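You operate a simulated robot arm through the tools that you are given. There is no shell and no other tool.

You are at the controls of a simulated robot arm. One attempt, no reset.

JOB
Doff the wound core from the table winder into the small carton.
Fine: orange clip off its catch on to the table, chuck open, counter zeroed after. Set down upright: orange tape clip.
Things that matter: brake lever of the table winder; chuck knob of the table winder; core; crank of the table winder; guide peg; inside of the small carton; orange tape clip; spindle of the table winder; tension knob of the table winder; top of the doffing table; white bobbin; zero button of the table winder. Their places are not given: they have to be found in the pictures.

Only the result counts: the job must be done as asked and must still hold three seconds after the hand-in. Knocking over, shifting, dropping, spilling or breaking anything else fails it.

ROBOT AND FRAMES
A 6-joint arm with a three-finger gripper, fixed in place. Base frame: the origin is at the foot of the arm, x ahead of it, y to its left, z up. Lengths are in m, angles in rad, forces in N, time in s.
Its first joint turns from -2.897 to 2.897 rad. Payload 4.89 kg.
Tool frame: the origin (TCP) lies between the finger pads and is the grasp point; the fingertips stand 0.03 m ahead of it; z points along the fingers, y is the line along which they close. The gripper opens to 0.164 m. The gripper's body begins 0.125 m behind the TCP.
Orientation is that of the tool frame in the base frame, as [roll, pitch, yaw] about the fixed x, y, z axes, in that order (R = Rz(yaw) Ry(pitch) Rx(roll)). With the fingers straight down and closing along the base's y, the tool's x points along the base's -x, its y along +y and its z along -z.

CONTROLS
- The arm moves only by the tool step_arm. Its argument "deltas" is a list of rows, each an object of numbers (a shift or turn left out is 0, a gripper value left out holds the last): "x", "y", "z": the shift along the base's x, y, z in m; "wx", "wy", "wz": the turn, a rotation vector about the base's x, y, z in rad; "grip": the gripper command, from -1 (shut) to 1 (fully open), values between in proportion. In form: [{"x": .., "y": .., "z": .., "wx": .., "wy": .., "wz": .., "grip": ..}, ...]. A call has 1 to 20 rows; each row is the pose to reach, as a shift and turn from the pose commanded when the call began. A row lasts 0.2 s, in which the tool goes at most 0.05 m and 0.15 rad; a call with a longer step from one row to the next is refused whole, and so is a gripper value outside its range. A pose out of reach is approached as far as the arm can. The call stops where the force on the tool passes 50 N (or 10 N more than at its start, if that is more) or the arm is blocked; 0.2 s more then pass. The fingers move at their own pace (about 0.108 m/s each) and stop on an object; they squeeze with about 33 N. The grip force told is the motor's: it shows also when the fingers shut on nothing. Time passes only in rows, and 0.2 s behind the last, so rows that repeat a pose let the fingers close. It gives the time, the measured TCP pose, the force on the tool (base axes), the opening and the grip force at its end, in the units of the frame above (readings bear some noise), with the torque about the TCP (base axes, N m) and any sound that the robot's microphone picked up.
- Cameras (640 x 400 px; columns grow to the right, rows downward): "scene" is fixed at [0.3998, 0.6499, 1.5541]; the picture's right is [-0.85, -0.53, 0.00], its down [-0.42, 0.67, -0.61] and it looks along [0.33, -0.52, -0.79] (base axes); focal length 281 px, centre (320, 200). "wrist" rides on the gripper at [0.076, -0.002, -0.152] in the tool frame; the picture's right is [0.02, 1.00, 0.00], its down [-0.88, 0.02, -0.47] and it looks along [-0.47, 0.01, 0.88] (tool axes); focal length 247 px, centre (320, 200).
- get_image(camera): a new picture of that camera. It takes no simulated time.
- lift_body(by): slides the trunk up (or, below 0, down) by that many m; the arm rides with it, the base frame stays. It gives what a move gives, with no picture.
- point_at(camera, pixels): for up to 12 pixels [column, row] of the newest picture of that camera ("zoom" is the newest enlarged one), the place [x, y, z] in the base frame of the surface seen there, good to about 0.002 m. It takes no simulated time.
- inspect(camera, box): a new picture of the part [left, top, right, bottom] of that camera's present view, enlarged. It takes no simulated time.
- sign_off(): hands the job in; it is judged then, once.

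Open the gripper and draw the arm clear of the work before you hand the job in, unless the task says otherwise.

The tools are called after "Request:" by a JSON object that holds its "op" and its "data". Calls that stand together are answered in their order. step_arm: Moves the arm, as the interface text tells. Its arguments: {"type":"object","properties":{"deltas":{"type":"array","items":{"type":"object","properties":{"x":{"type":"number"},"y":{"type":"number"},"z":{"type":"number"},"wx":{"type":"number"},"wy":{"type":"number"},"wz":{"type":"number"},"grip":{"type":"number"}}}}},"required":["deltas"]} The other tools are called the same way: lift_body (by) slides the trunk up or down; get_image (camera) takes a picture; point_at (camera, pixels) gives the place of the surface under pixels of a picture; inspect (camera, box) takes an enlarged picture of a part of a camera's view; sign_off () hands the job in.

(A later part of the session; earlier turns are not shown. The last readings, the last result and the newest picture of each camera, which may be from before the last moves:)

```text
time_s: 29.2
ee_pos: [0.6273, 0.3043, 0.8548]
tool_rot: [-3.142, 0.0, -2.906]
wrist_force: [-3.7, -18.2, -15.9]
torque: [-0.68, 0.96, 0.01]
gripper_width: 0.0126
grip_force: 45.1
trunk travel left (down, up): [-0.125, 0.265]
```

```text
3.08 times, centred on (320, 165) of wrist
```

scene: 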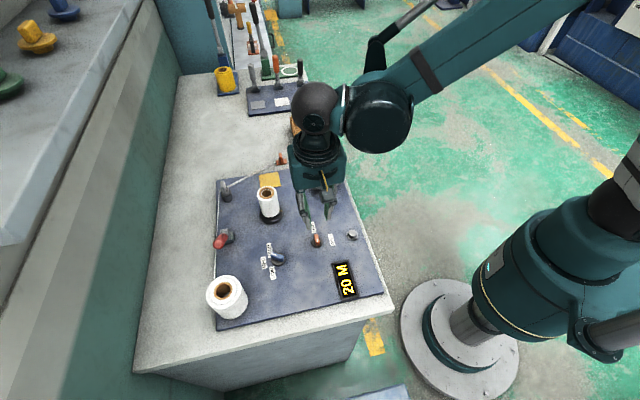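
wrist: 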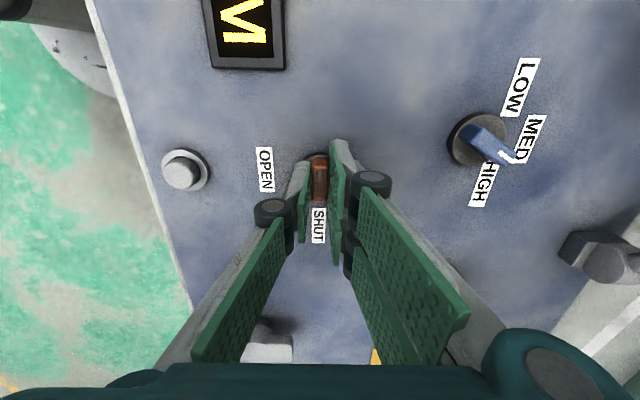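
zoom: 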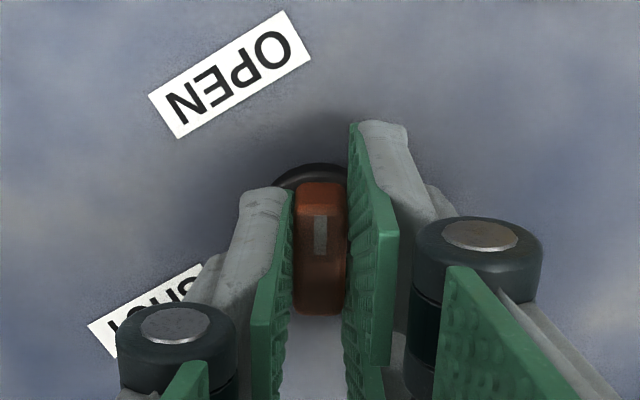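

It's turned about 58° and still free, with the mark approaching OPEN. I'll continue with another small −y correction.

Request:
{"op": "step_arm", "data": {"deltas": [{"wz": 0.08, "y": -0.0004, "x": 0.0002}, {"wz": 0.16, "y": -0.0004, "x": 0.0003}, {"wz": 0.24, "y": -0.0004, "x": 0.0004}, {"wz": 0.32, "y": -0.0004, "x": 0.0005}, {"wz": 0.4, "y": -0.0004, "x": 0.0005}]}}

Request:
{"op": "inspect", "data": {"camera": "wrist", "box": [240, 100, 400, 230]}}

```text
time_s: 30.4
ee_pos: [0.6297, 0.3051, 0.8537]
tool_rot: [3.141, 0.0, -2.507]
wrist_force: [-13.7, -27.1, -16.0]
torque: [-0.93, 0.74, 0.03]
gripper_width: 0.013
grip_force: 45.1
trunk travel left (down, up): [-0.125, 0.265]
```

```text
3.08 times, centred on (320, 165) of wrist
```

zoom: 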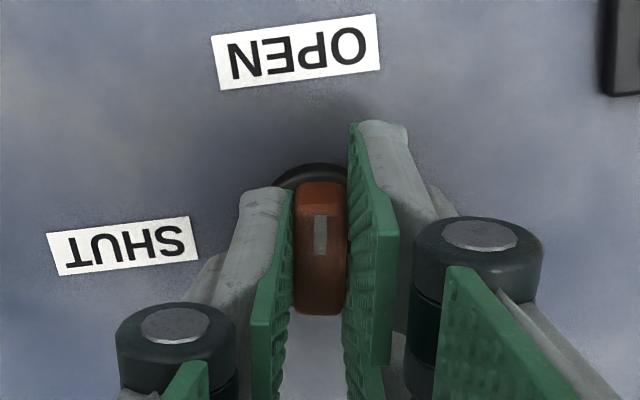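

About 9° remain to line up with OPEN. I'll relieve the side load with a small (−x, −y) shift and finish the turn.

Request:
{"op": "step_arm", "data": {"deltas": [{"wz": 0.0, "y": -0.0005, "x": -0.0004}, {"wz": 0.05, "y": -0.0006, "x": -0.0005}, {"wz": 0.1, "y": -0.0006, "x": -0.0005}, {"wz": 0.15, "y": -0.0006, "x": -0.0005}]}}

Request:
{"op": "inspect", "data": {"camera": "wrist", "box": [240, 100, 400, 230]}}

```text
time_s: 31.4
ee_pos: [0.6283, 0.3032, 0.855]
tool_rot: [3.14, -0.001, -2.355]
wrist_force: [-7.9, -22.4, -6.0]
torque: [-0.99, 0.61, -0.01]
gripper_width: 0.0128
grip_force: 45.4
trunk travel left (down, up): [-0.125, 0.265]
```

```text
3.08 times, centred on (320, 165) of wrist
```

zoom: 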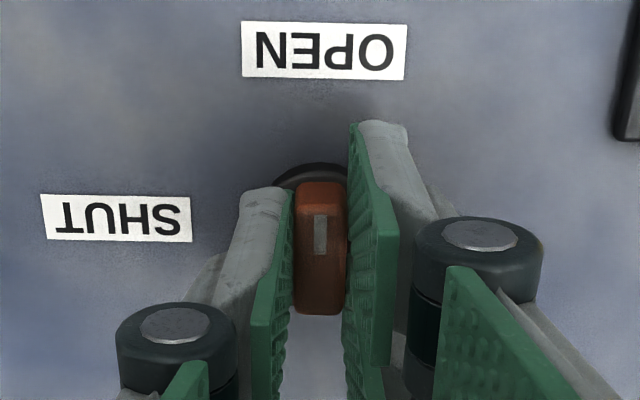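

The mark now points at OPEN with zero z torque. I'll probe slightly further (+0.1 rad) to see whether there's an end stop here.

Request:
{"op": "step_arm", "data": {"deltas": [{"wz": 0.04}, {"wz": 0.08}, {"wz": 0.12}]}}

Request:
{"op": "inspect", "data": {"camera": "wrist", "box": [240, 100, 400, 230]}}

```text
time_s: 32.2
ee_pos: [0.6278, 0.3036, 0.8536]
tool_rot: [-3.141, 0.001, -2.236]
wrist_force: [-1.4, -6.1, -6.8]
torque: [-0.17, 0.04, -1.43]
gripper_width: 0.0143
grip_force: 45.1
trunk travel left (down, up): [-0.125, 0.265]
```

```text
3.08 times, centred on (320, 165) of wrist
```

zoom: 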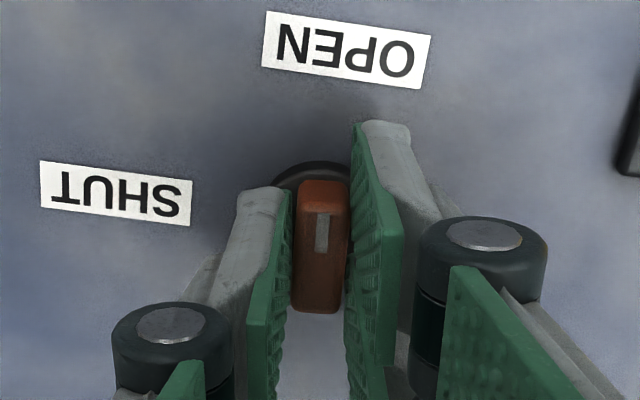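

There's a firm stop at the OPEN position (torque −1.43 N m past it), so the knob runs 0–90° and the chuck is fully open. I'll relax the twist by the same amount, release, and rise.

Request:
{"op": "step_arm", "data": {"deltas": [{"wz": -0.05}, {"wz": -0.1}, {"wz": -0.1, "grip": -0.8}, {"wz": -0.1, "grip": -0.6}, {"wz": -0.1, "grip": -0.5}, {"wz": -0.1, "z": 0.02}, {"wz": -0.1, "z": 0.05}, {"wz": -0.1, "z": 0.09}, {"wz": -0.1, "z": 0.13}]}}

Request:
{"op": "get_image", "data": {"camera": "wrist"}}

Request:
{"op": "inspect", "data": {"camera": "scene", "box": [255, 160, 375, 305]}}

```text
time_s: 34.2
ee_pos: [0.6286, 0.3052, 0.9855]
tool_rot: [3.141, 0.0, -2.338]
wrist_force: [1.7, 0.1, -0.1]
torque: [-0.08, 0.25, -0.02]
gripper_width: 0.0408
grip_force: 0.1
trunk travel left (down, up): [-0.125, 0.265]
```

```text
taken
```

wrist: 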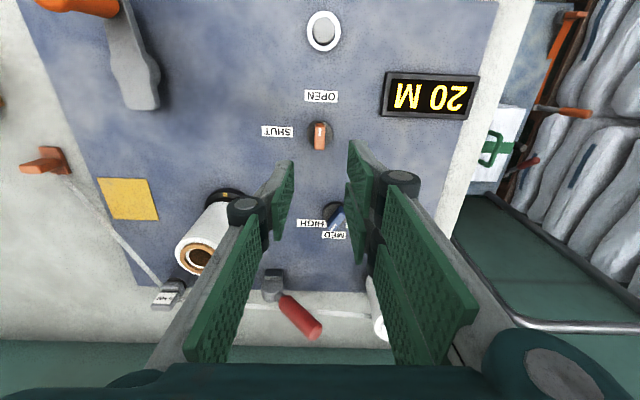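

```text
2.76 times, centred on (315, 232) of scene
```

zoom: 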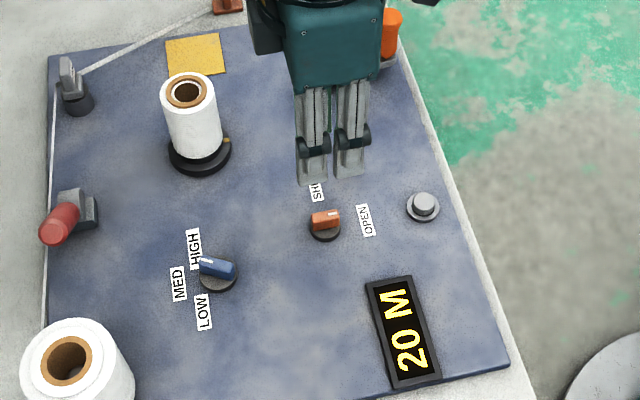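

The pointer now shows OPEN. Next is the core: the current yaw already puts the closing line along 135°, which matches the carton's long axis. I'll move above the core with the gripper opened to about 0.09 m.

Request:
{"op": "step_arm", "data": {"deltas": [{"z": 0.04, "grip": -0.5}, {"z": 0.075, "grip": 0.1}, {"x": 0.04, "y": -0.002, "z": 0.085, "wz": -0.018}, {"x": 0.08, "y": -0.004, "z": 0.085, "wz": -0.018}, {"x": 0.12, "y": -0.006, "z": 0.085, "wz": -0.018}, {"x": 0.16, "y": -0.008, "z": 0.085, "wz": -0.018}, {"x": 0.177, "y": -0.008, "z": 0.085, "wz": -0.018}, {"x": 0.177, "y": -0.008, "z": 0.085, "wz": -0.018}]}}

Request:
{"op": "get_image", "data": {"camera": "wrist"}}

Request:
{"op": "inspect", "data": {"camera": "wrist", "box": [270, 70, 370, 180]}}

```text
time_s: 36.0
ee_pos: [0.8049, 0.2974, 1.0694]
tool_rot: [3.141, -0.001, -2.354]
wrist_force: [0.5, 0.4, -0.4]
torque: [-0.04, 0.07, 0.03]
gripper_width: 0.0904
grip_force: 0.1
trunk travel left (down, up): [-0.125, 0.265]
```

```text
taken
```

wrist: 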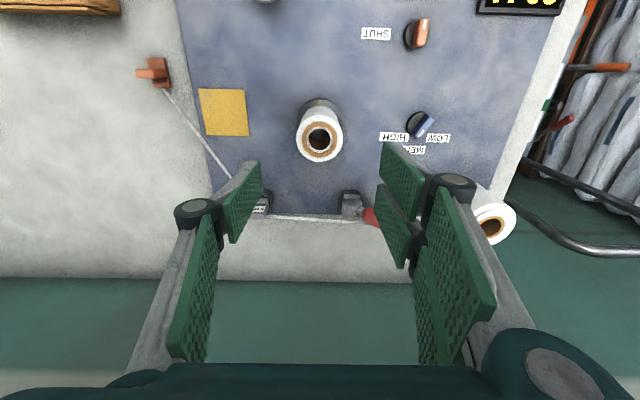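

```text
3.64 times, centred on (320, 125) of wrist
```

zoom: 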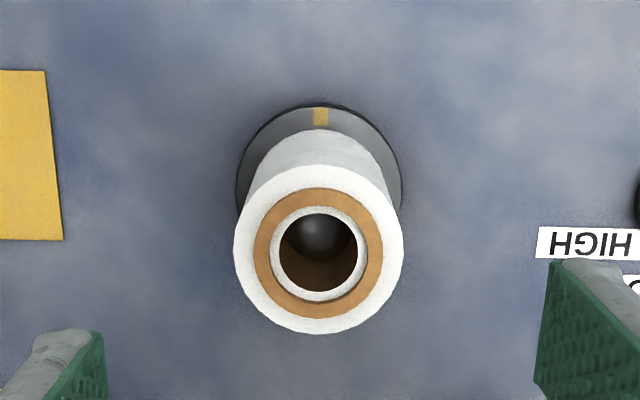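

The core's rim and the spindle's domed top inside the bore are visible. I'll measure the rim for its exact centre, plus the bore and the base.

Request:
{"op": "point_at", "data": {"camera": "zoom", "pixels": [[237, 250], [401, 250], [318, 168], [318, 331], [257, 250], [381, 250], [318, 192], [318, 315], [318, 235], [280, 252], [320, 112], [245, 200]]}}

```text
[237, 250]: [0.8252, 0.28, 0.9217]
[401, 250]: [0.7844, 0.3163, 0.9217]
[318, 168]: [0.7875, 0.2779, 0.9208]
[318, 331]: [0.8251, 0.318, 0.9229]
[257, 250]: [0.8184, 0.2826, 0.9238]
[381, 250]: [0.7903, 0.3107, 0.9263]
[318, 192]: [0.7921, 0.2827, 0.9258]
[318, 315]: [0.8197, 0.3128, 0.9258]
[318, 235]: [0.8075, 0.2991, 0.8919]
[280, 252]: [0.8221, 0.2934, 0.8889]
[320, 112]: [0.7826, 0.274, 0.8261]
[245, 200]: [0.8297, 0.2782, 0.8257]
```

The core is centred at about (0.8055, 0.298), diameter about 0.055 m, top at 0.926, with the spindle top at 0.892. I'll lower so the fingers hold its upper 40 mm (TCP z ≈ 0.915).

Request:
{"op": "step_arm", "data": {"deltas": [{"x": 0.0005, "y": 0.0003, "z": -0.04}, {"x": 0.0005, "y": 0.0003, "z": -0.08}, {"x": 0.0005, "y": 0.0003, "z": -0.11}, {"x": 0.0005, "y": 0.0003, "z": -0.135}, {"x": 0.0005, "y": 0.0003, "z": -0.15}, {"x": 0.0005, "y": 0.0003, "z": -0.154}, {"x": 0.0005, "y": 0.0003, "z": -0.154}]}}

Request:
{"op": "get_image", "data": {"camera": "wrist"}}

Request:
{"op": "inspect", "data": {"camera": "scene", "box": [210, 130, 330, 240]}}

```text
time_s: 37.6
ee_pos: [0.8061, 0.2944, 0.9143]
tool_rot: [3.141, -0.001, -2.353]
wrist_force: [-0.3, 0.7, -0.3]
torque: [-0.03, 0.0, 0.01]
gripper_width: 0.0902
grip_force: 0.1
trunk travel left (down, up): [-0.125, 0.265]
```

```text
taken
```

wrist: 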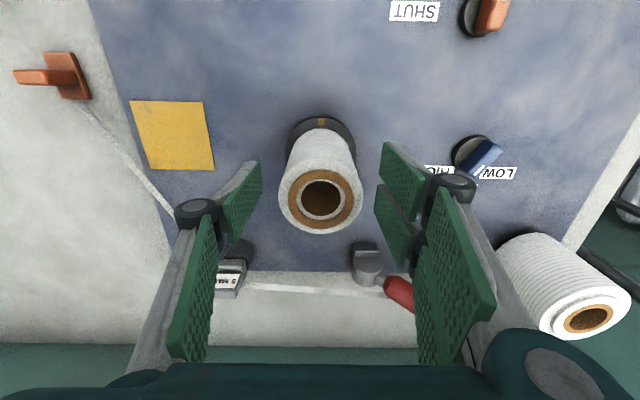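

```text
3.64 times, centred on (270, 185) of scene
```

zoom: 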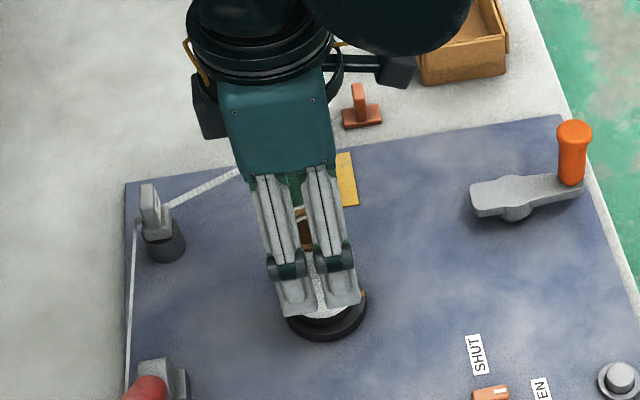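

The fingers straddle the core evenly. I'll close on it and let the grip settle.

Request:
{"op": "step_arm", "data": {"deltas": [{"grip": -0.3}, {"grip": -0.4}, {"grip": -1}, {"grip": -1}, {"grip": -1}]}}

```text
time_s: 38.8
ee_pos: [0.806, 0.2957, 0.9148]
tool_rot: [-3.141, -0.001, -2.356]
wrist_force: [0.3, 0.4, -0.5]
torque: [0.0, 0.02, -0.01]
gripper_width: 0.0408
grip_force: 33.1
trunk travel left (down, up): [-0.125, 0.265]
```

The width reads 0.041 m, which is narrower than the white winding. I'll look before lifting.

Request:
{"op": "get_image", "data": {"camera": "wrist"}}

Request:
{"op": "inspect", "data": {"camera": "wrist", "box": [240, 110, 410, 260]}}

Request:
{"op": "inspect", "data": {"camera": "scene", "box": [240, 160, 310, 230]}}

```text
taken
```

wrist: 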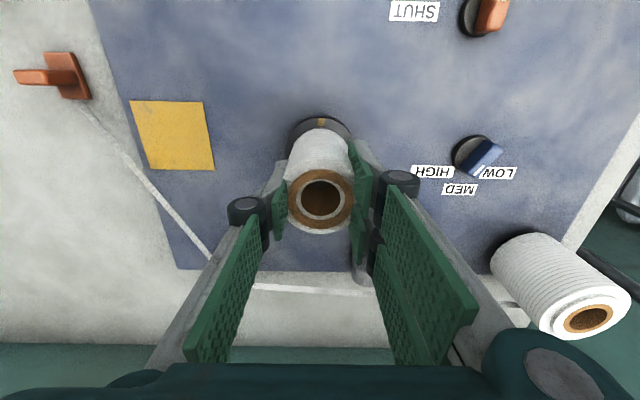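

```text
2.67 times, centred on (325, 185) of wrist
```

zoom: 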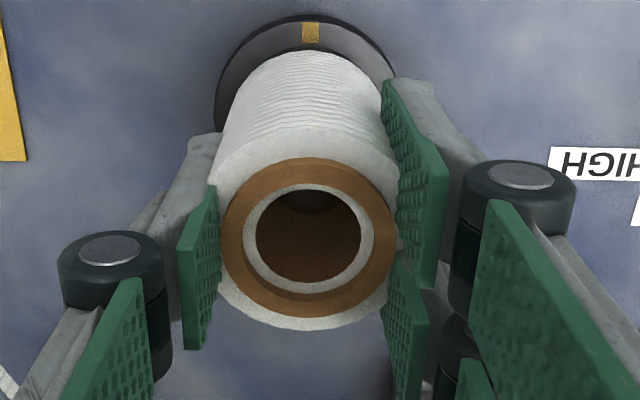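

```text
5.71 times, centred on (275, 195) of scene
```

zoom: 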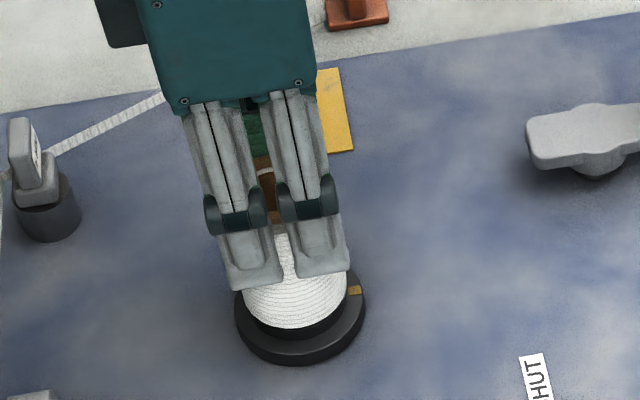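

The pads have sunk through the winding and hold firmly at the tube diameter (0.041 m, 33 N). I'll lift slowly straight up and watch the force to confirm the chuck lets go.

Request:
{"op": "step_arm", "data": {"deltas": [{"z": 0.002}, {"z": 0.004}, {"z": 0.006}, {"z": 0.009}, {"z": 0.012}]}}

Request:
{"op": "inspect", "data": {"camera": "scene", "box": [240, 160, 310, 230]}}

```text
time_s: 40.0
ee_pos: [0.8057, 0.2967, 0.9265]
tool_rot: [-3.14, -0.001, -2.354]
wrist_force: [0.1, 0.7, -0.4]
torque: [-0.01, 0.01, -0.04]
gripper_width: 0.0408
grip_force: 33.2
trunk travel left (down, up): [-0.125, 0.265]
```

```text
5.71 times, centred on (275, 195) of scene
```

zoom: 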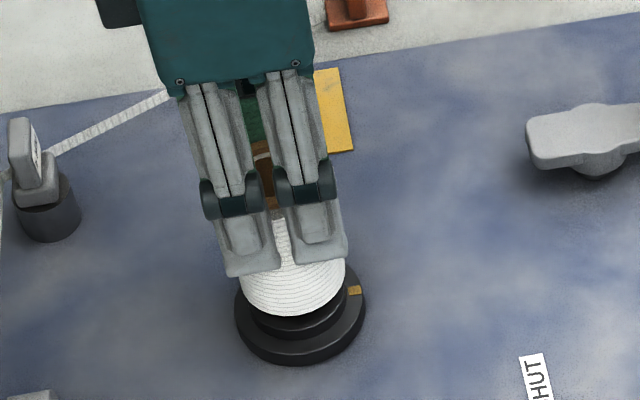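

The core rises freely with the gripper, so the chuck has released it. I'll lift it clear of the spindle.

Request:
{"op": "step_arm", "data": {"deltas": [{"z": 0.02}, {"z": 0.045}, {"z": 0.07}, {"z": 0.095}, {"z": 0.12}, {"z": 0.13}]}}

Request:
{"op": "inspect", "data": {"camera": "scene", "box": [220, 110, 330, 225]}}

Request:
{"op": "get_image", "data": {"camera": "wrist"}}

```text
time_s: 41.4
ee_pos: [0.8046, 0.2969, 1.0587]
tool_rot: [3.141, -0.001, -2.354]
wrist_force: [0.9, 0.6, -0.9]
torque: [-0.01, 0.02, -0.01]
gripper_width: 0.0406
grip_force: 32.7
trunk travel left (down, up): [-0.125, 0.265]
```

```text
3.48 times, centred on (275, 168) of scene
```

zoom: 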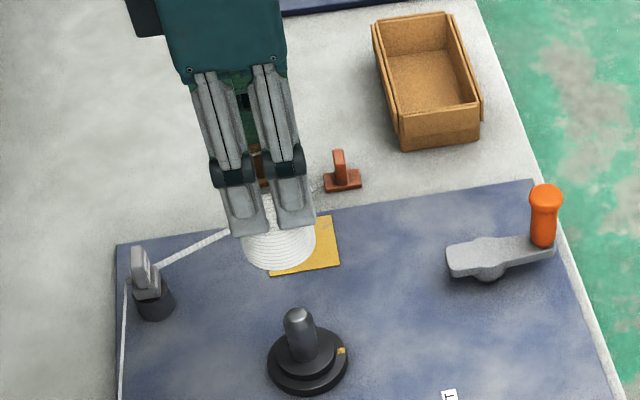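

```text
taken
```

wrist: 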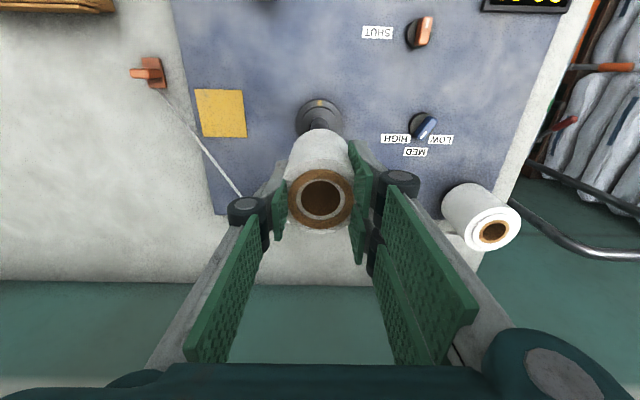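

The core is clear of the spindle. I'll measure its lower edge and re-check the carton's interior so I know how far to lower.

Request:
{"op": "point_at", "data": {"camera": "zoom", "pixels": [[270, 266], [280, 268], [250, 255], [260, 235], [298, 312], [310, 340], [410, 70], [395, 110], [455, 100], [385, 25], [445, 18], [480, 100]]}}

Request:
{"op": "inspect", "data": {"camera": "scene", "box": [280, 105, 335, 160]}}

```text
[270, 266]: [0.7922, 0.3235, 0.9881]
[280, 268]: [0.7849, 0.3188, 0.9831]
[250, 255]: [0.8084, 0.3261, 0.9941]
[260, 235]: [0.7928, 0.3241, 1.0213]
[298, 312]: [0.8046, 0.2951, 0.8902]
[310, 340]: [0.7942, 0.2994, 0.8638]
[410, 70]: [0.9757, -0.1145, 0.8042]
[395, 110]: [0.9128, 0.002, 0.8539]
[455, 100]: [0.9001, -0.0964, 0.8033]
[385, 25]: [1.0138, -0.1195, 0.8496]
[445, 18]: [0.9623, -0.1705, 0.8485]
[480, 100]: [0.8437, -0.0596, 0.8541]
```

```text
7.27 times, centred on (308, 132) of scene
```

zoom: 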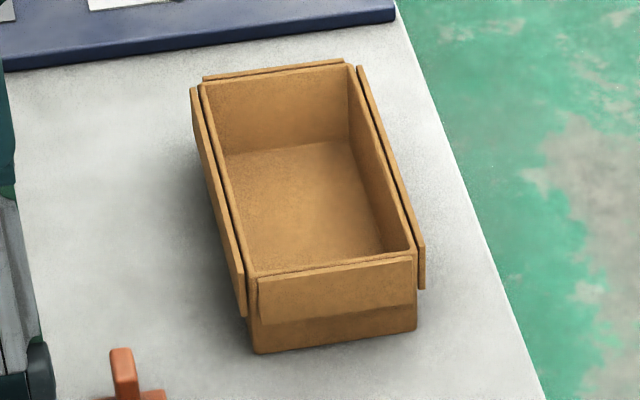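

I'll measure the carton's inner rim and floor corners from this zoom to aim for its middle.

Request:
{"op": "point_at", "data": {"camera": "zoom", "pixels": [[205, 84], [346, 66], [408, 248], [254, 272], [228, 158], [346, 145], [380, 248], [255, 262], [300, 200], [412, 262], [258, 285], [335, 258]]}}

```text
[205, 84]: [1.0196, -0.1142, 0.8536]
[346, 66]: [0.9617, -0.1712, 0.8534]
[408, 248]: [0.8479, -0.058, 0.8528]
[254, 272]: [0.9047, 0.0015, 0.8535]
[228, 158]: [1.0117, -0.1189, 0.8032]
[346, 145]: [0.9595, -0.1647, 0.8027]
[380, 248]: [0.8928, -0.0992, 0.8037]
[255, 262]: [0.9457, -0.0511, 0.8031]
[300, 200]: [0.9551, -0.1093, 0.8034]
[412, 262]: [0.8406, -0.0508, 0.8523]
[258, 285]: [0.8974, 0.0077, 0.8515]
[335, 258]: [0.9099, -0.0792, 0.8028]
```

The carton is centred at about (0.9335, −0.0855), about 0.075 m wide inside, with its floor at 0.803 and rim at 0.853. I'll carry the core over to above the centre, passing high over the clip.

Request:
{"op": "step_arm", "data": {"deltas": [{"x": 0.012, "y": -0.036}, {"x": 0.026, "y": -0.078}, {"x": 0.04, "y": -0.12}, {"x": 0.054, "y": -0.162}, {"x": 0.068, "y": -0.204}, {"x": 0.082, "y": -0.246}, {"x": 0.096, "y": -0.288}, {"x": 0.11, "y": -0.33}, {"x": 0.122, "y": -0.364}, {"x": 0.128, "y": -0.3815}, {"x": 0.128, "y": -0.3815, "z": -0.03}, {"x": 0.128, "y": -0.3815, "z": -0.05}]}}

Request:
{"op": "get_image", "data": {"camera": "wrist"}}

Request:
{"op": "inspect", "data": {"camera": "scene", "box": [240, 70, 360, 190]}}

```text
time_s: 44.0
ee_pos: [0.9333, -0.0864, 1.0074]
tool_rot: [3.14, 0.001, -2.354]
wrist_force: [-0.7, 0.0, -0.3]
torque: [0.02, -0.14, 0.03]
gripper_width: 0.0408
grip_force: 33.1
trunk travel left (down, up): [-0.125, 0.265]
```

```text
taken
```

wrist: 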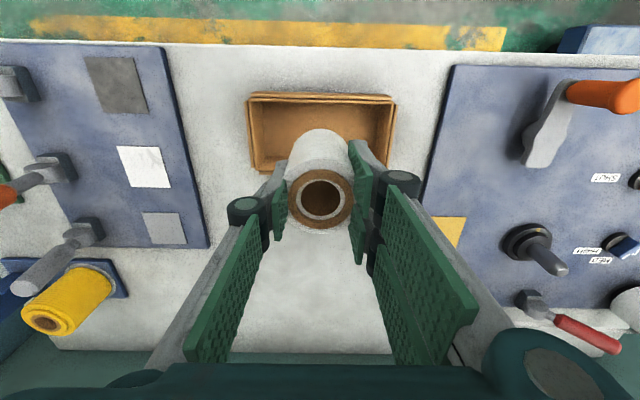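

```text
3.33 times, centred on (300, 130) of scene
```

zoom: 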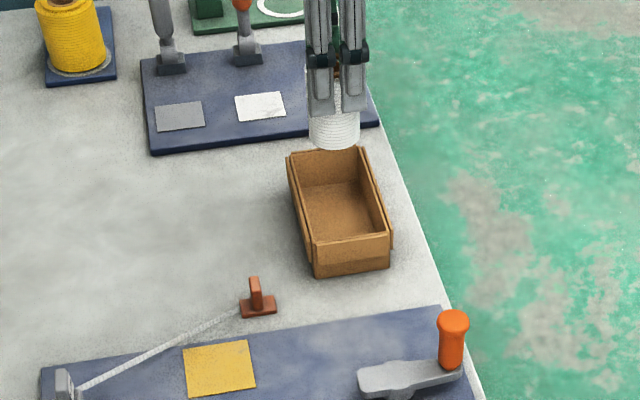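

The core is centred over the carton in both views. I'll lower until its bottom is about at rim height, then check the clearances.

Request:
{"op": "step_arm", "data": {"deltas": [{"z": -0.03}, {"z": -0.055}, {"z": -0.07}, {"z": -0.075}]}}

Request:
{"op": "get_image", "data": {"camera": "wrist"}}

Request:
{"op": "inspect", "data": {"camera": "scene", "box": [270, 90, 350, 170]}}

```text
time_s: 45.0
ee_pos: [0.9345, -0.084, 0.9317]
tool_rot: [-3.14, 0.0, -2.353]
wrist_force: [0.4, -0.3, -0.2]
torque: [0.03, 0.02, 0.01]
gripper_width: 0.0407
grip_force: 33.1
trunk travel left (down, up): [-0.125, 0.265]
```

```text
taken
```

wrist: 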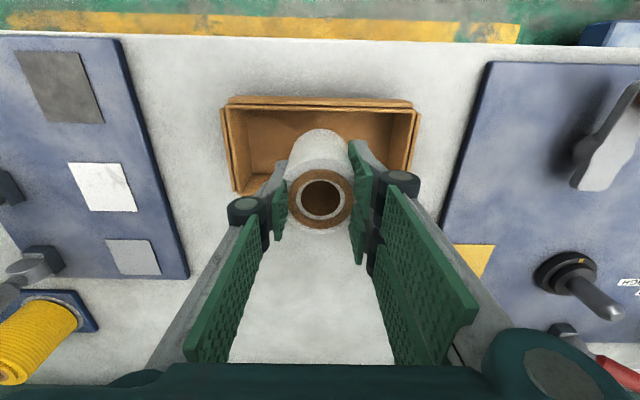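

```text
5.00 times, centred on (310, 130) of scene
```

zoom: 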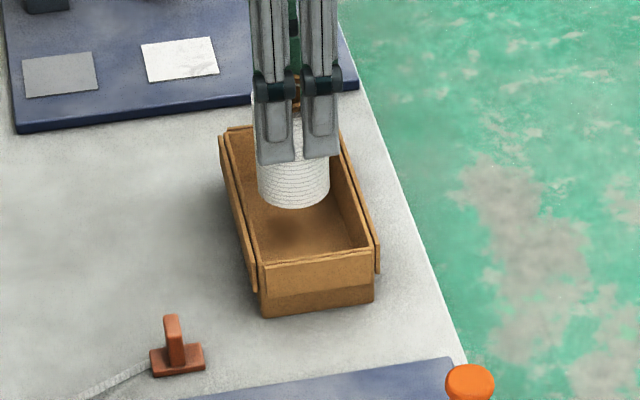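

It's well centred over the opening. I'll lower to a few millimetres above the expected floor contact (TCP ≈ 0.889), then creep down.

Request:
{"op": "step_arm", "data": {"deltas": [{"z": -0.015}, {"z": -0.028}, {"z": -0.036}, {"z": -0.04}, {"z": -0.042}, {"z": -0.044}]}}

Request:
{"op": "inspect", "data": {"camera": "scene", "box": [270, 90, 350, 170]}}

```text
time_s: 46.4
ee_pos: [0.9327, -0.0866, 0.8889]
tool_rot: [3.141, 0.002, -2.355]
wrist_force: [-0.3, -0.1, 0.6]
torque: [0.03, 0.02, 0.02]
gripper_width: 0.0406
grip_force: 33.2
trunk travel left (down, up): [-0.125, 0.265]
```

```text
5.00 times, centred on (310, 130) of scene
```

zoom: 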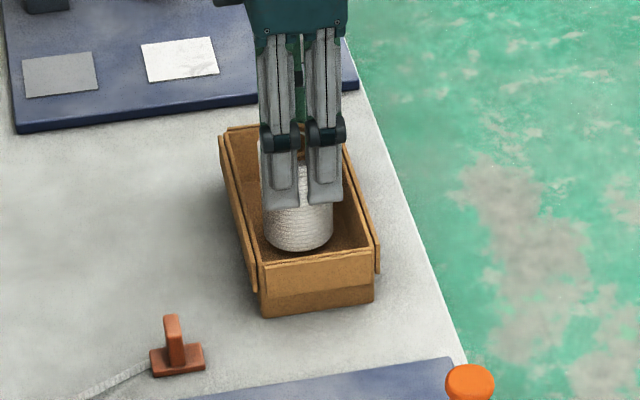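

The core is inside the carton and near the floor. I'll creep down in 1 mm steps to feel the contact.

Request:
{"op": "step_arm", "data": {"deltas": [{"z": -0.001}, {"z": -0.002}, {"z": -0.003}]}}

```text
time_s: 47.2
ee_pos: [0.9336, -0.0859, 0.8854]
tool_rot: [-3.141, 0.001, -2.355]
wrist_force: [-0.6, 0.6, -1.1]
torque: [-0.01, -0.04, -0.01]
gripper_width: 0.0407
grip_force: 33.6
trunk travel left (down, up): [-0.125, 0.265]
```

No contact yet at TCP 0.8854, so I'll keep creeping down.

Request:
{"op": "step_arm", "data": {"deltas": [{"z": -0.001}, {"z": -0.002}]}}

```text
time_s: 47.8
ee_pos: [0.9339, -0.0852, 0.8824]
tool_rot: [-3.142, -0.001, -2.354]
wrist_force: [-0.7, 1.2, -0.6]
torque: [-0.01, -0.02, -0.02]
gripper_width: 0.0407
grip_force: 33.4
trunk travel left (down, up): [-0.125, 0.265]
```

Request:
{"op": "inspect", "data": {"camera": "scene", "box": [285, 105, 335, 155]}}

Request:
{"op": "point_at", "data": {"camera": "zoom", "pixels": [[285, 270], [300, 270], [270, 265], [300, 275], [300, 285], [330, 262]]}}

```text
8.00 times, centred on (310, 130) of scene
```

zoom: 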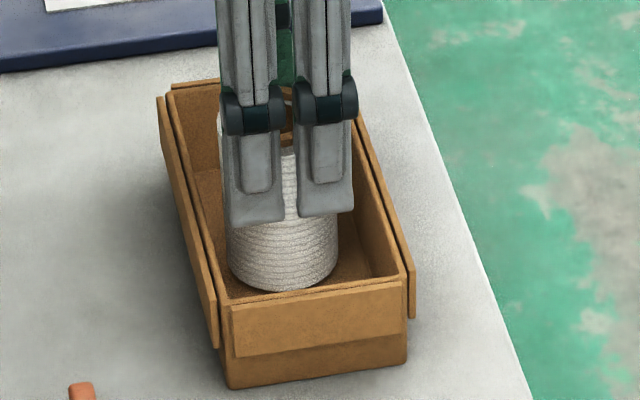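

```text
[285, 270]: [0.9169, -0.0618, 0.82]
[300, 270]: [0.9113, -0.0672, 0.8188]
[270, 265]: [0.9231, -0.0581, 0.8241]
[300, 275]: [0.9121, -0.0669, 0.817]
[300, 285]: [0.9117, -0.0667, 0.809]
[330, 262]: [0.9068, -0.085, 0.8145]
```

The winding's lower edge reads about 0.807 against a floor at 0.803, so only a few millimetres are left. I'll keep going in 1 mm steps.

Request:
{"op": "step_arm", "data": {"deltas": [{"z": -0.001}, {"z": -0.002}]}}

```text
time_s: 48.4
ee_pos: [0.9341, -0.0844, 0.883]
tool_rot: [-3.14, 0.002, -2.355]
wrist_force: [7.6, 2.0, 25.9]
torque: [0.16, -0.43, 0.03]
gripper_width: 0.0405
grip_force: 33.0
trunk travel left (down, up): [-0.125, 0.265]
```

The core is now touching the carton floor (26 N up). I'll back off about half a millimetre to shed the load, then open the fingers along the carton's length.

Request:
{"op": "step_arm", "data": {"deltas": [{"z": 0.0005}, {"z": 0.0005}]}}

```text
time_s: 49.0
ee_pos: [0.9342, -0.0843, 0.882]
tool_rot: [3.141, 0.0, -2.355]
wrist_force: [10.2, 0.5, 24.1]
torque: [0.05, -0.51, 0.02]
gripper_width: 0.0407
grip_force: 33.2
trunk travel left (down, up): [-0.125, 0.265]
```

Still 24 N. I'll ease up another half millimetre.

Request:
{"op": "step_arm", "data": {"deltas": [{"z": 0.0006}, {"z": 0.0006}]}}

```text
time_s: 49.6
ee_pos: [0.9332, -0.0849, 0.8826]
tool_rot: [-3.141, 0.0, -2.355]
wrist_force: [2.3, 2.3, 7.4]
torque: [0.17, 0.02, -0.02]
gripper_width: 0.0406
grip_force: 33.3
trunk travel left (down, up): [-0.125, 0.265]
```

The load is down to 7 N and the core rests on the floor. I'll open the fingers along the long axis to about 0.075 m.

Request:
{"op": "step_arm", "data": {"deltas": [{"grip": -0.45}, {"grip": -0.3}, {"grip": -0.15}, {"grip": -0.085}, {"grip": -0.085}]}}

Request:
{"op": "get_image", "data": {"camera": "wrist"}}

Request:
{"op": "inspect", "data": {"camera": "scene", "box": [270, 90, 350, 170]}}

```text
time_s: 50.8
ee_pos: [0.9334, -0.0847, 0.8816]
tool_rot: [3.14, 0.0, -2.354]
wrist_force: [-0.3, 0.2, 0.2]
torque: [-0.02, 0.04, -0.02]
gripper_width: 0.0748
grip_force: 0.0
trunk travel left (down, up): [-0.125, 0.265]
```

```text
taken
```

wrist: 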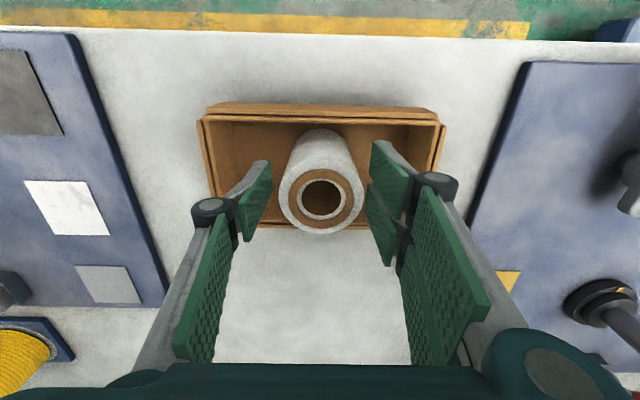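

```text
5.00 times, centred on (310, 130) of scene
```

zoom: 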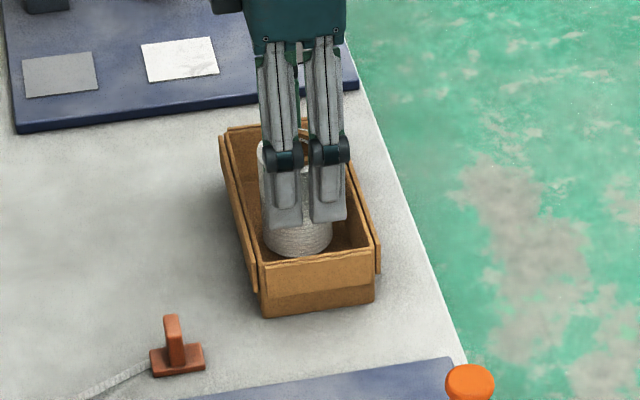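

The core stands free and upright in the carton with nothing touching it. I'll rise straight up and check it.

Request:
{"op": "step_arm", "data": {"deltas": [{"z": 0.015}, {"z": 0.035}, {"z": 0.06}, {"z": 0.09}, {"z": 0.125}, {"z": 0.16}]}}

Request:
{"op": "get_image", "data": {"camera": "wrist"}}

Request:
{"op": "inspect", "data": {"camera": "scene", "box": [270, 90, 350, 170]}}

```text
time_s: 52.2
ee_pos: [0.9329, -0.0844, 1.0416]
tool_rot: [3.141, -0.002, -2.353]
wrist_force: [0.2, 0.4, 0.2]
torque: [0.03, 0.14, -0.03]
gripper_width: 0.0749
grip_force: 0.0
trunk travel left (down, up): [-0.125, 0.265]
```

```text
taken
```

wrist: 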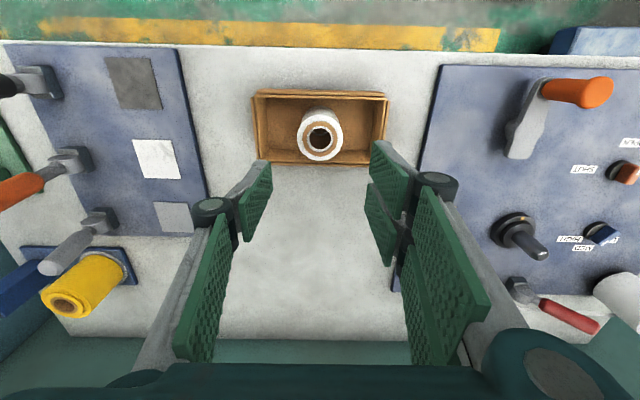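

```text
5.00 times, centred on (310, 130) of scene
```

zoom: 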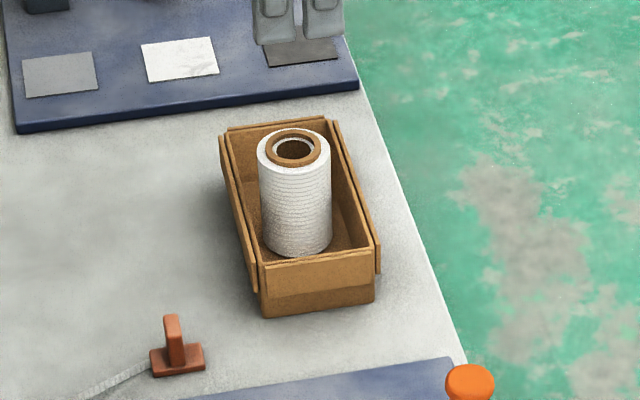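

The core stands upright inside the carton and the clip is undisturbed. I'll locate the zero button precisely and check the crank's height for the route.

Request:
{"op": "get_image", "data": {"camera": "scene"}}

Request:
{"op": "point_at", "data": {"camera": "scene", "pixels": [[340, 166], [340, 180], [325, 183], [353, 233], [353, 238], [305, 117], [308, 148]]}}

Request:
{"op": "inspect", "data": {"camera": "scene", "box": [335, 215, 375, 255]}}

Request:
{"op": "point_at", "data": {"camera": "zoom", "pixels": [[285, 180], [285, 200], [260, 190], [310, 190], [285, 160], [285, 215], [245, 215], [330, 210], [285, 240]]}}

```text
taken
```

scene: 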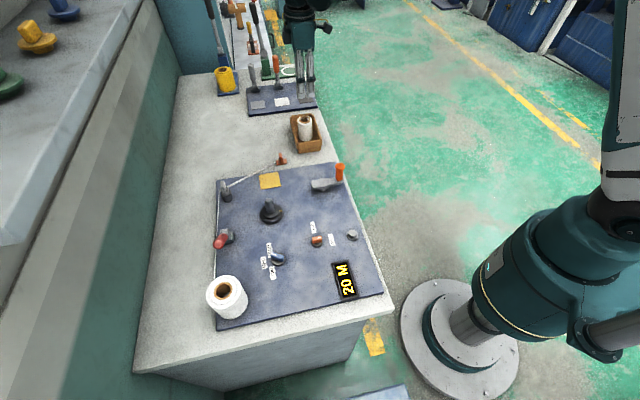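

```text
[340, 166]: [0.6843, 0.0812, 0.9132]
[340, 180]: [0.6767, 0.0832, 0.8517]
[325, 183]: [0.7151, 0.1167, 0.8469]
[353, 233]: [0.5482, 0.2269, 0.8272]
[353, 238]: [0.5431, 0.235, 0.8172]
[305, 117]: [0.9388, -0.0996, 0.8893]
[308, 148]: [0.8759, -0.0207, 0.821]
```

```text
10.00 times, centred on (355, 235) of scene
```

zoom: 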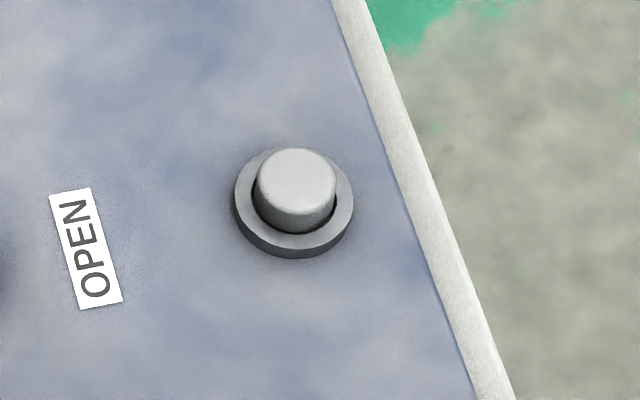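

```text
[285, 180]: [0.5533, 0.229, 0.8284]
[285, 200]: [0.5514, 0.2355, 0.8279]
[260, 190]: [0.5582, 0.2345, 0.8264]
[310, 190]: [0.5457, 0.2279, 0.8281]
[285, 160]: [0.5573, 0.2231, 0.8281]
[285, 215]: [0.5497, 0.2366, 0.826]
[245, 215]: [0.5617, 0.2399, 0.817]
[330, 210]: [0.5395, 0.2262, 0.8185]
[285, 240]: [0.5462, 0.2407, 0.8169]
```

The button top is at about (0.551, 0.228, 0.828), and the crank handle tops out near 0.915 at (0.684, 0.081). I'll travel high, closing the gripper on the way, to a point above the button.

Request:
{"op": "step_arm", "data": {"deltas": [{"z": 0.03}, {"x": -0.035, "y": 0.028, "z": 0.04, "grip": -1}, {"x": -0.07, "y": 0.057, "z": 0.04}, {"x": -0.105, "y": 0.086, "z": 0.04}, {"x": -0.14, "y": 0.114, "z": 0.04}, {"x": -0.175, "y": 0.143, "z": 0.04}, {"x": -0.21, "y": 0.171, "z": 0.04}, {"x": -0.245, "y": 0.2, "z": 0.04}, {"x": -0.28, "y": 0.229, "z": 0.04}, {"x": -0.315, "y": 0.257, "z": 0.04}, {"x": -0.35, "y": 0.286, "z": 0.04}, {"x": -0.382, "y": 0.312, "z": 0.03}, {"x": -0.382, "y": 0.312, "z": -0.01}, {"x": -0.382, "y": 0.312, "z": -0.05}, {"x": -0.382, "y": 0.312, "z": -0.08}, {"x": -0.382, "y": 0.312, "z": -0.1}]}}

Request:
{"op": "get_image", "data": {"camera": "wrist"}}

Request:
{"op": "inspect", "data": {"camera": "wrist", "box": [270, 100, 370, 200]}}

```text
time_s: 55.6
ee_pos: [0.55, 0.2262, 0.9418]
tool_rot: [-3.141, -0.002, -2.354]
wrist_force: [-0.1, -0.5, -0.1]
torque: [0.01, -0.08, 0.03]
gripper_width: 0.0
grip_force: 33.1
trunk travel left (down, up): [-0.125, 0.265]
```

```text
taken
```

wrist: 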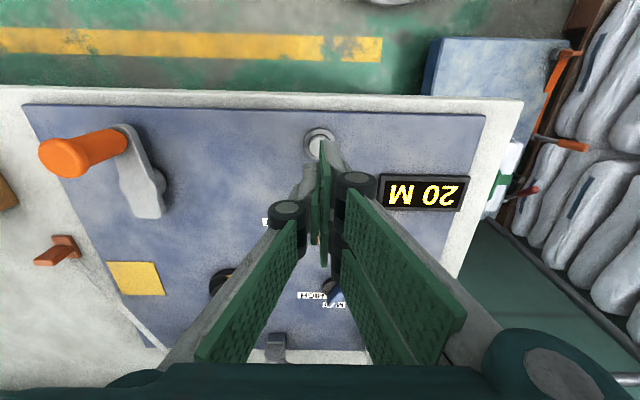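

```text
4.00 times, centred on (320, 150) of wrist
```

zoom: 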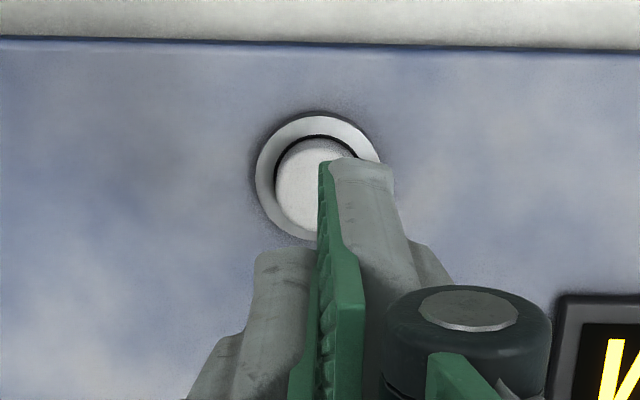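

The button is directly beneath the closed tips. I'll point at the ring and button edges to confirm its centre.

Request:
{"op": "point_at", "data": {"camera": "zoom", "pixels": [[260, 180], [318, 120], [376, 150], [280, 180], [318, 142], [300, 180], [310, 165], [300, 235], [345, 150]]}}

```text
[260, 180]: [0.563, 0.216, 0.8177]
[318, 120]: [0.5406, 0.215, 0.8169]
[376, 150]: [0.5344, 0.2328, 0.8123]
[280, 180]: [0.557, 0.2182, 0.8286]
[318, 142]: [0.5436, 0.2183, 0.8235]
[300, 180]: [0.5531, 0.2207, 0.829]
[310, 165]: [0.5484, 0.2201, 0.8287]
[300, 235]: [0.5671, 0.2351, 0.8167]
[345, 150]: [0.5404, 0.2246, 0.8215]
```

The button centre is about (0.5515, 0.228). I'll shift 1.5–2 mm, lower to just above it (TCP ≈ 0.864), then press in small steps while watching the counter.

Request:
{"op": "step_arm", "data": {"deltas": [{"x": 0.0015, "y": 0.0018, "z": -0.03}, {"x": 0.0015, "y": 0.0018, "z": -0.06}, {"x": 0.0015, "y": 0.0018, "z": -0.074}, {"x": 0.0015, "y": 0.0018, "z": -0.078}]}}

Request:
{"op": "inspect", "data": {"camera": "scene", "box": [320, 195, 400, 305]}}

```text
time_s: 56.6
ee_pos: [0.5528, 0.227, 0.8614]
tool_rot: [3.141, 0.0, -2.357]
wrist_force: [-0.9, -0.8, -0.5]
torque: [-0.01, 0.03, 0.02]
gripper_width: 0.0
grip_force: 32.5
trunk travel left (down, up): [-0.125, 0.265]
```

```text
3.64 times, centred on (360, 250) of scene
```

zoom: 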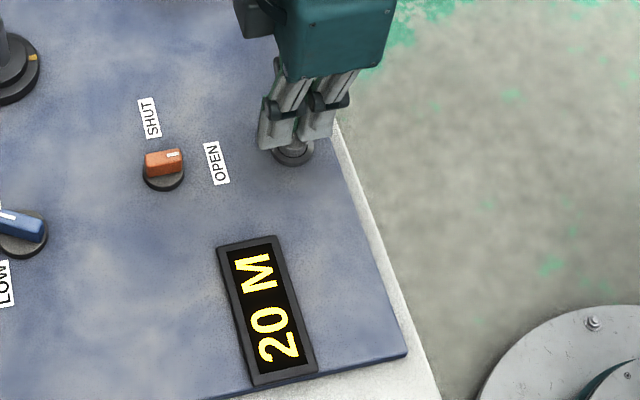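

The tips are over the button and just above it, and the counter still reads 20 M. I'll press down in 1 mm steps.

Request:
{"op": "step_arm", "data": {"deltas": [{"z": -0.0015}, {"z": -0.003}, {"z": -0.004}, {"z": -0.005}, {"z": -0.006}, {"z": -0.006}]}}

Request:
{"op": "inspect", "data": {"camera": "scene", "box": [320, 195, 400, 305]}}

```text
time_s: 58.0
ee_pos: [0.5546, 0.2291, 0.858]
tool_rot: [3.141, -0.001, -2.354]
wrist_force: [0.9, 0.1, -0.4]
torque: [0.0, 0.02, 0.02]
gripper_width: 0.0
grip_force: 33.0
trunk travel left (down, up): [-0.125, 0.265]
```

```text
3.64 times, centred on (360, 250) of scene
```

zoom: 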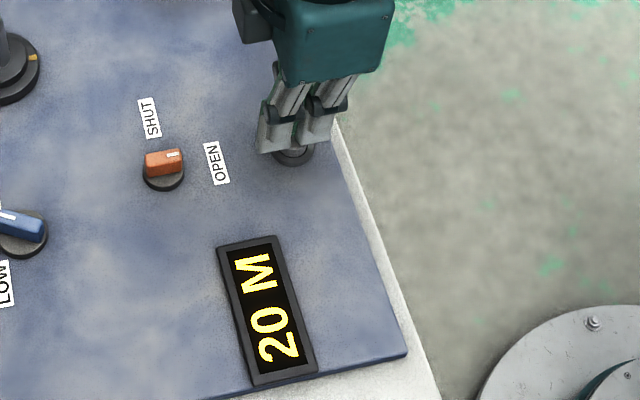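

No contact force yet (TCP ≈ 0.858), so I'll keep pressing in small steps.

Request:
{"op": "step_arm", "data": {"deltas": [{"z": -0.001}, {"z": -0.002}, {"z": -0.003}, {"z": -0.004}, {"z": -0.004}]}}

Request:
{"op": "inspect", "data": {"camera": "scene", "box": [320, 195, 400, 305]}}

```text
time_s: 59.2
ee_pos: [0.553, 0.2278, 0.8535]
tool_rot: [-3.141, 0.0, -2.354]
wrist_force: [0.4, -0.4, 2.0]
torque: [0.01, -0.03, 0.01]
gripper_width: 0.0059
grip_force: 45.3
trunk travel left (down, up): [-0.125, 0.265]
```

```text
3.64 times, centred on (360, 250) of scene
```

zoom: 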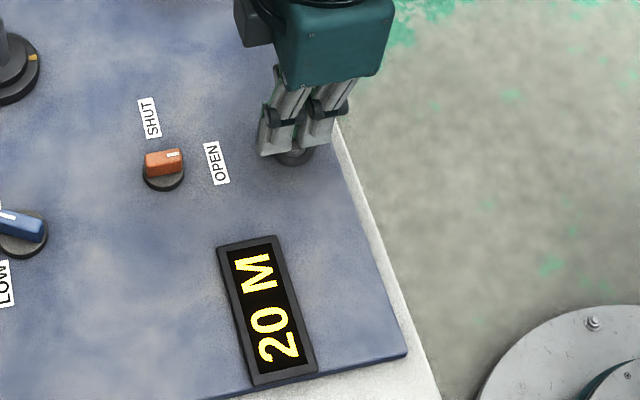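

The fingers were wedged apart (width 0.006 m) while the counter stayed at 20 M, so the button rode up between the two tips. I'll back up and use a single fingertip instead.

Request:
{"op": "step_arm", "data": {"deltas": [{"z": 0.004}, {"z": 0.015}, {"z": 0.03}, {"z": 0.05}]}}

Request:
{"op": "inspect", "data": {"camera": "scene", "box": [320, 195, 400, 305]}}

Request:
{"op": "get_image", "data": {"camera": "wrist"}}

```text
time_s: 60.2
ee_pos: [0.5515, 0.229, 0.9048]
tool_rot: [-3.141, 0.0, -2.354]
wrist_force: [0.6, 0.2, 0.1]
torque: [0.0, 0.09, -0.04]
gripper_width: 0.0001
grip_force: 45.1
trunk travel left (down, up): [-0.125, 0.265]
```

```text
3.64 times, centred on (360, 250) of scene
```

zoom: 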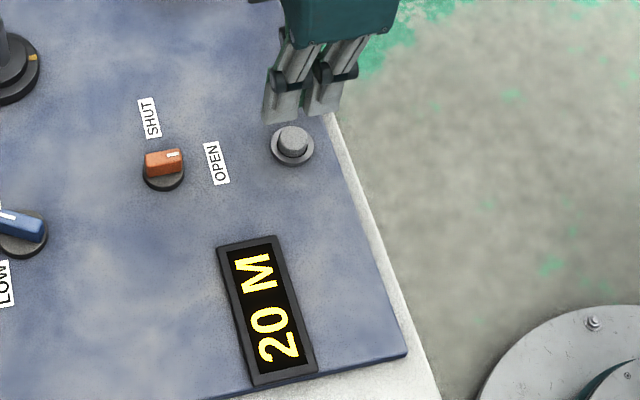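

```text
taken
```

wrist: 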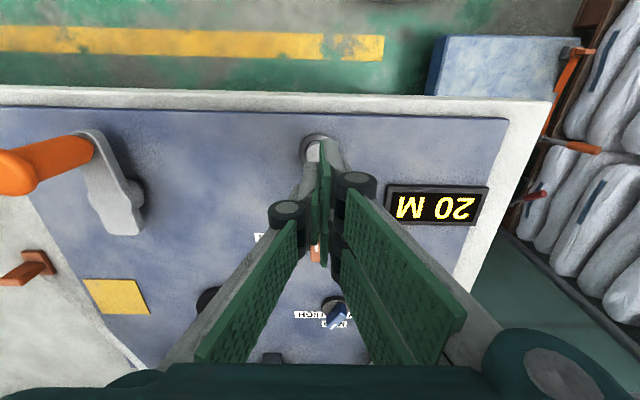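

The button is unharmed and still up. I'll open to about 0.05 m and shift so the right finger (tool +y side) is directly over the button, with the other over bare panel.

Request:
{"op": "step_arm", "data": {"deltas": [{"x": 0.01, "y": -0.01, "z": 0.01, "grip": -0.39}, {"x": 0.0208, "y": -0.0216, "z": 0.01, "grip": -0.39}, {"x": 0.0208, "y": -0.0216, "z": 0.0}, {"x": 0.0208, "y": -0.0216, "z": -0.02}]}}

Request:
{"op": "get_image", "data": {"camera": "wrist"}}

Request:
{"op": "inspect", "data": {"camera": "scene", "box": [310, 195, 390, 275]}}

```text
time_s: 61.2
ee_pos: [0.5732, 0.2066, 0.8833]
tool_rot: [3.141, 0.0, -2.353]
wrist_force: [-0.6, -1.2, 0.8]
torque: [0.05, -0.14, -0.01]
gripper_width: 0.05
grip_force: 0.0
trunk travel left (down, up): [-0.125, 0.265]
```

```text
taken
```

wrist: 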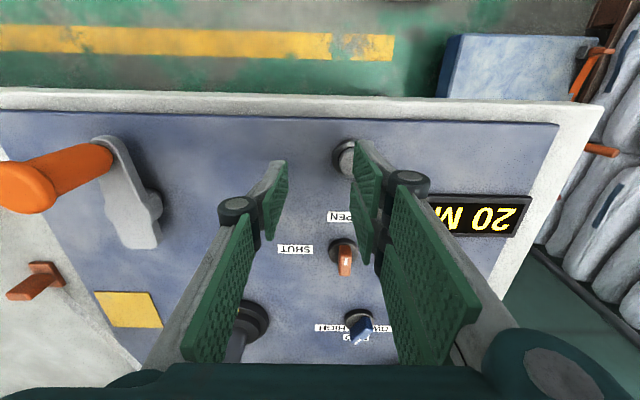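

```text
5.00 times, centred on (350, 235) of scene
```

zoom: 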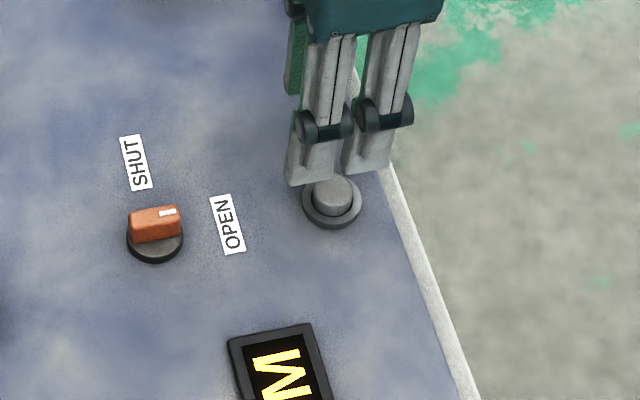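

In the scene zoom the near finger shows two separate prongs, at (310,175) and (370,165), and the button sits under the gap between them. I'll measure where the prong tips really are.

Request:
{"op": "inspect", "data": {"camera": "scene", "box": [330, 190, 380, 250]}}

Request:
{"op": "inspect", "data": {"camera": "wrist", "box": [310, 110, 430, 220]}}

```text
6.67 times, centred on (355, 220) of scene
```

zoom: 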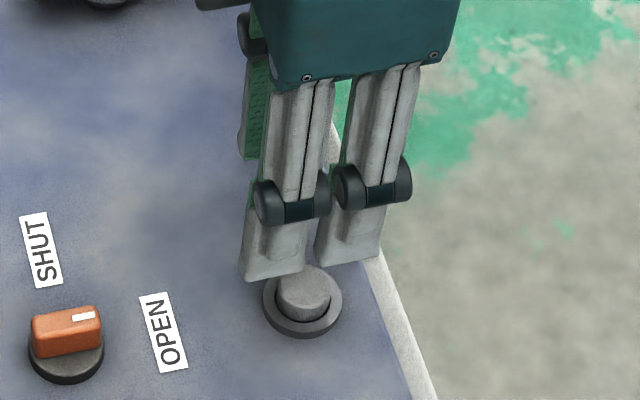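

```text
3.64 times, centred on (370, 165) of wrist
```

zoom: 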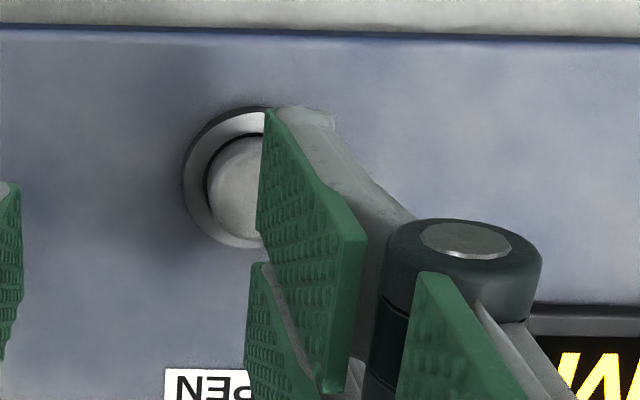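

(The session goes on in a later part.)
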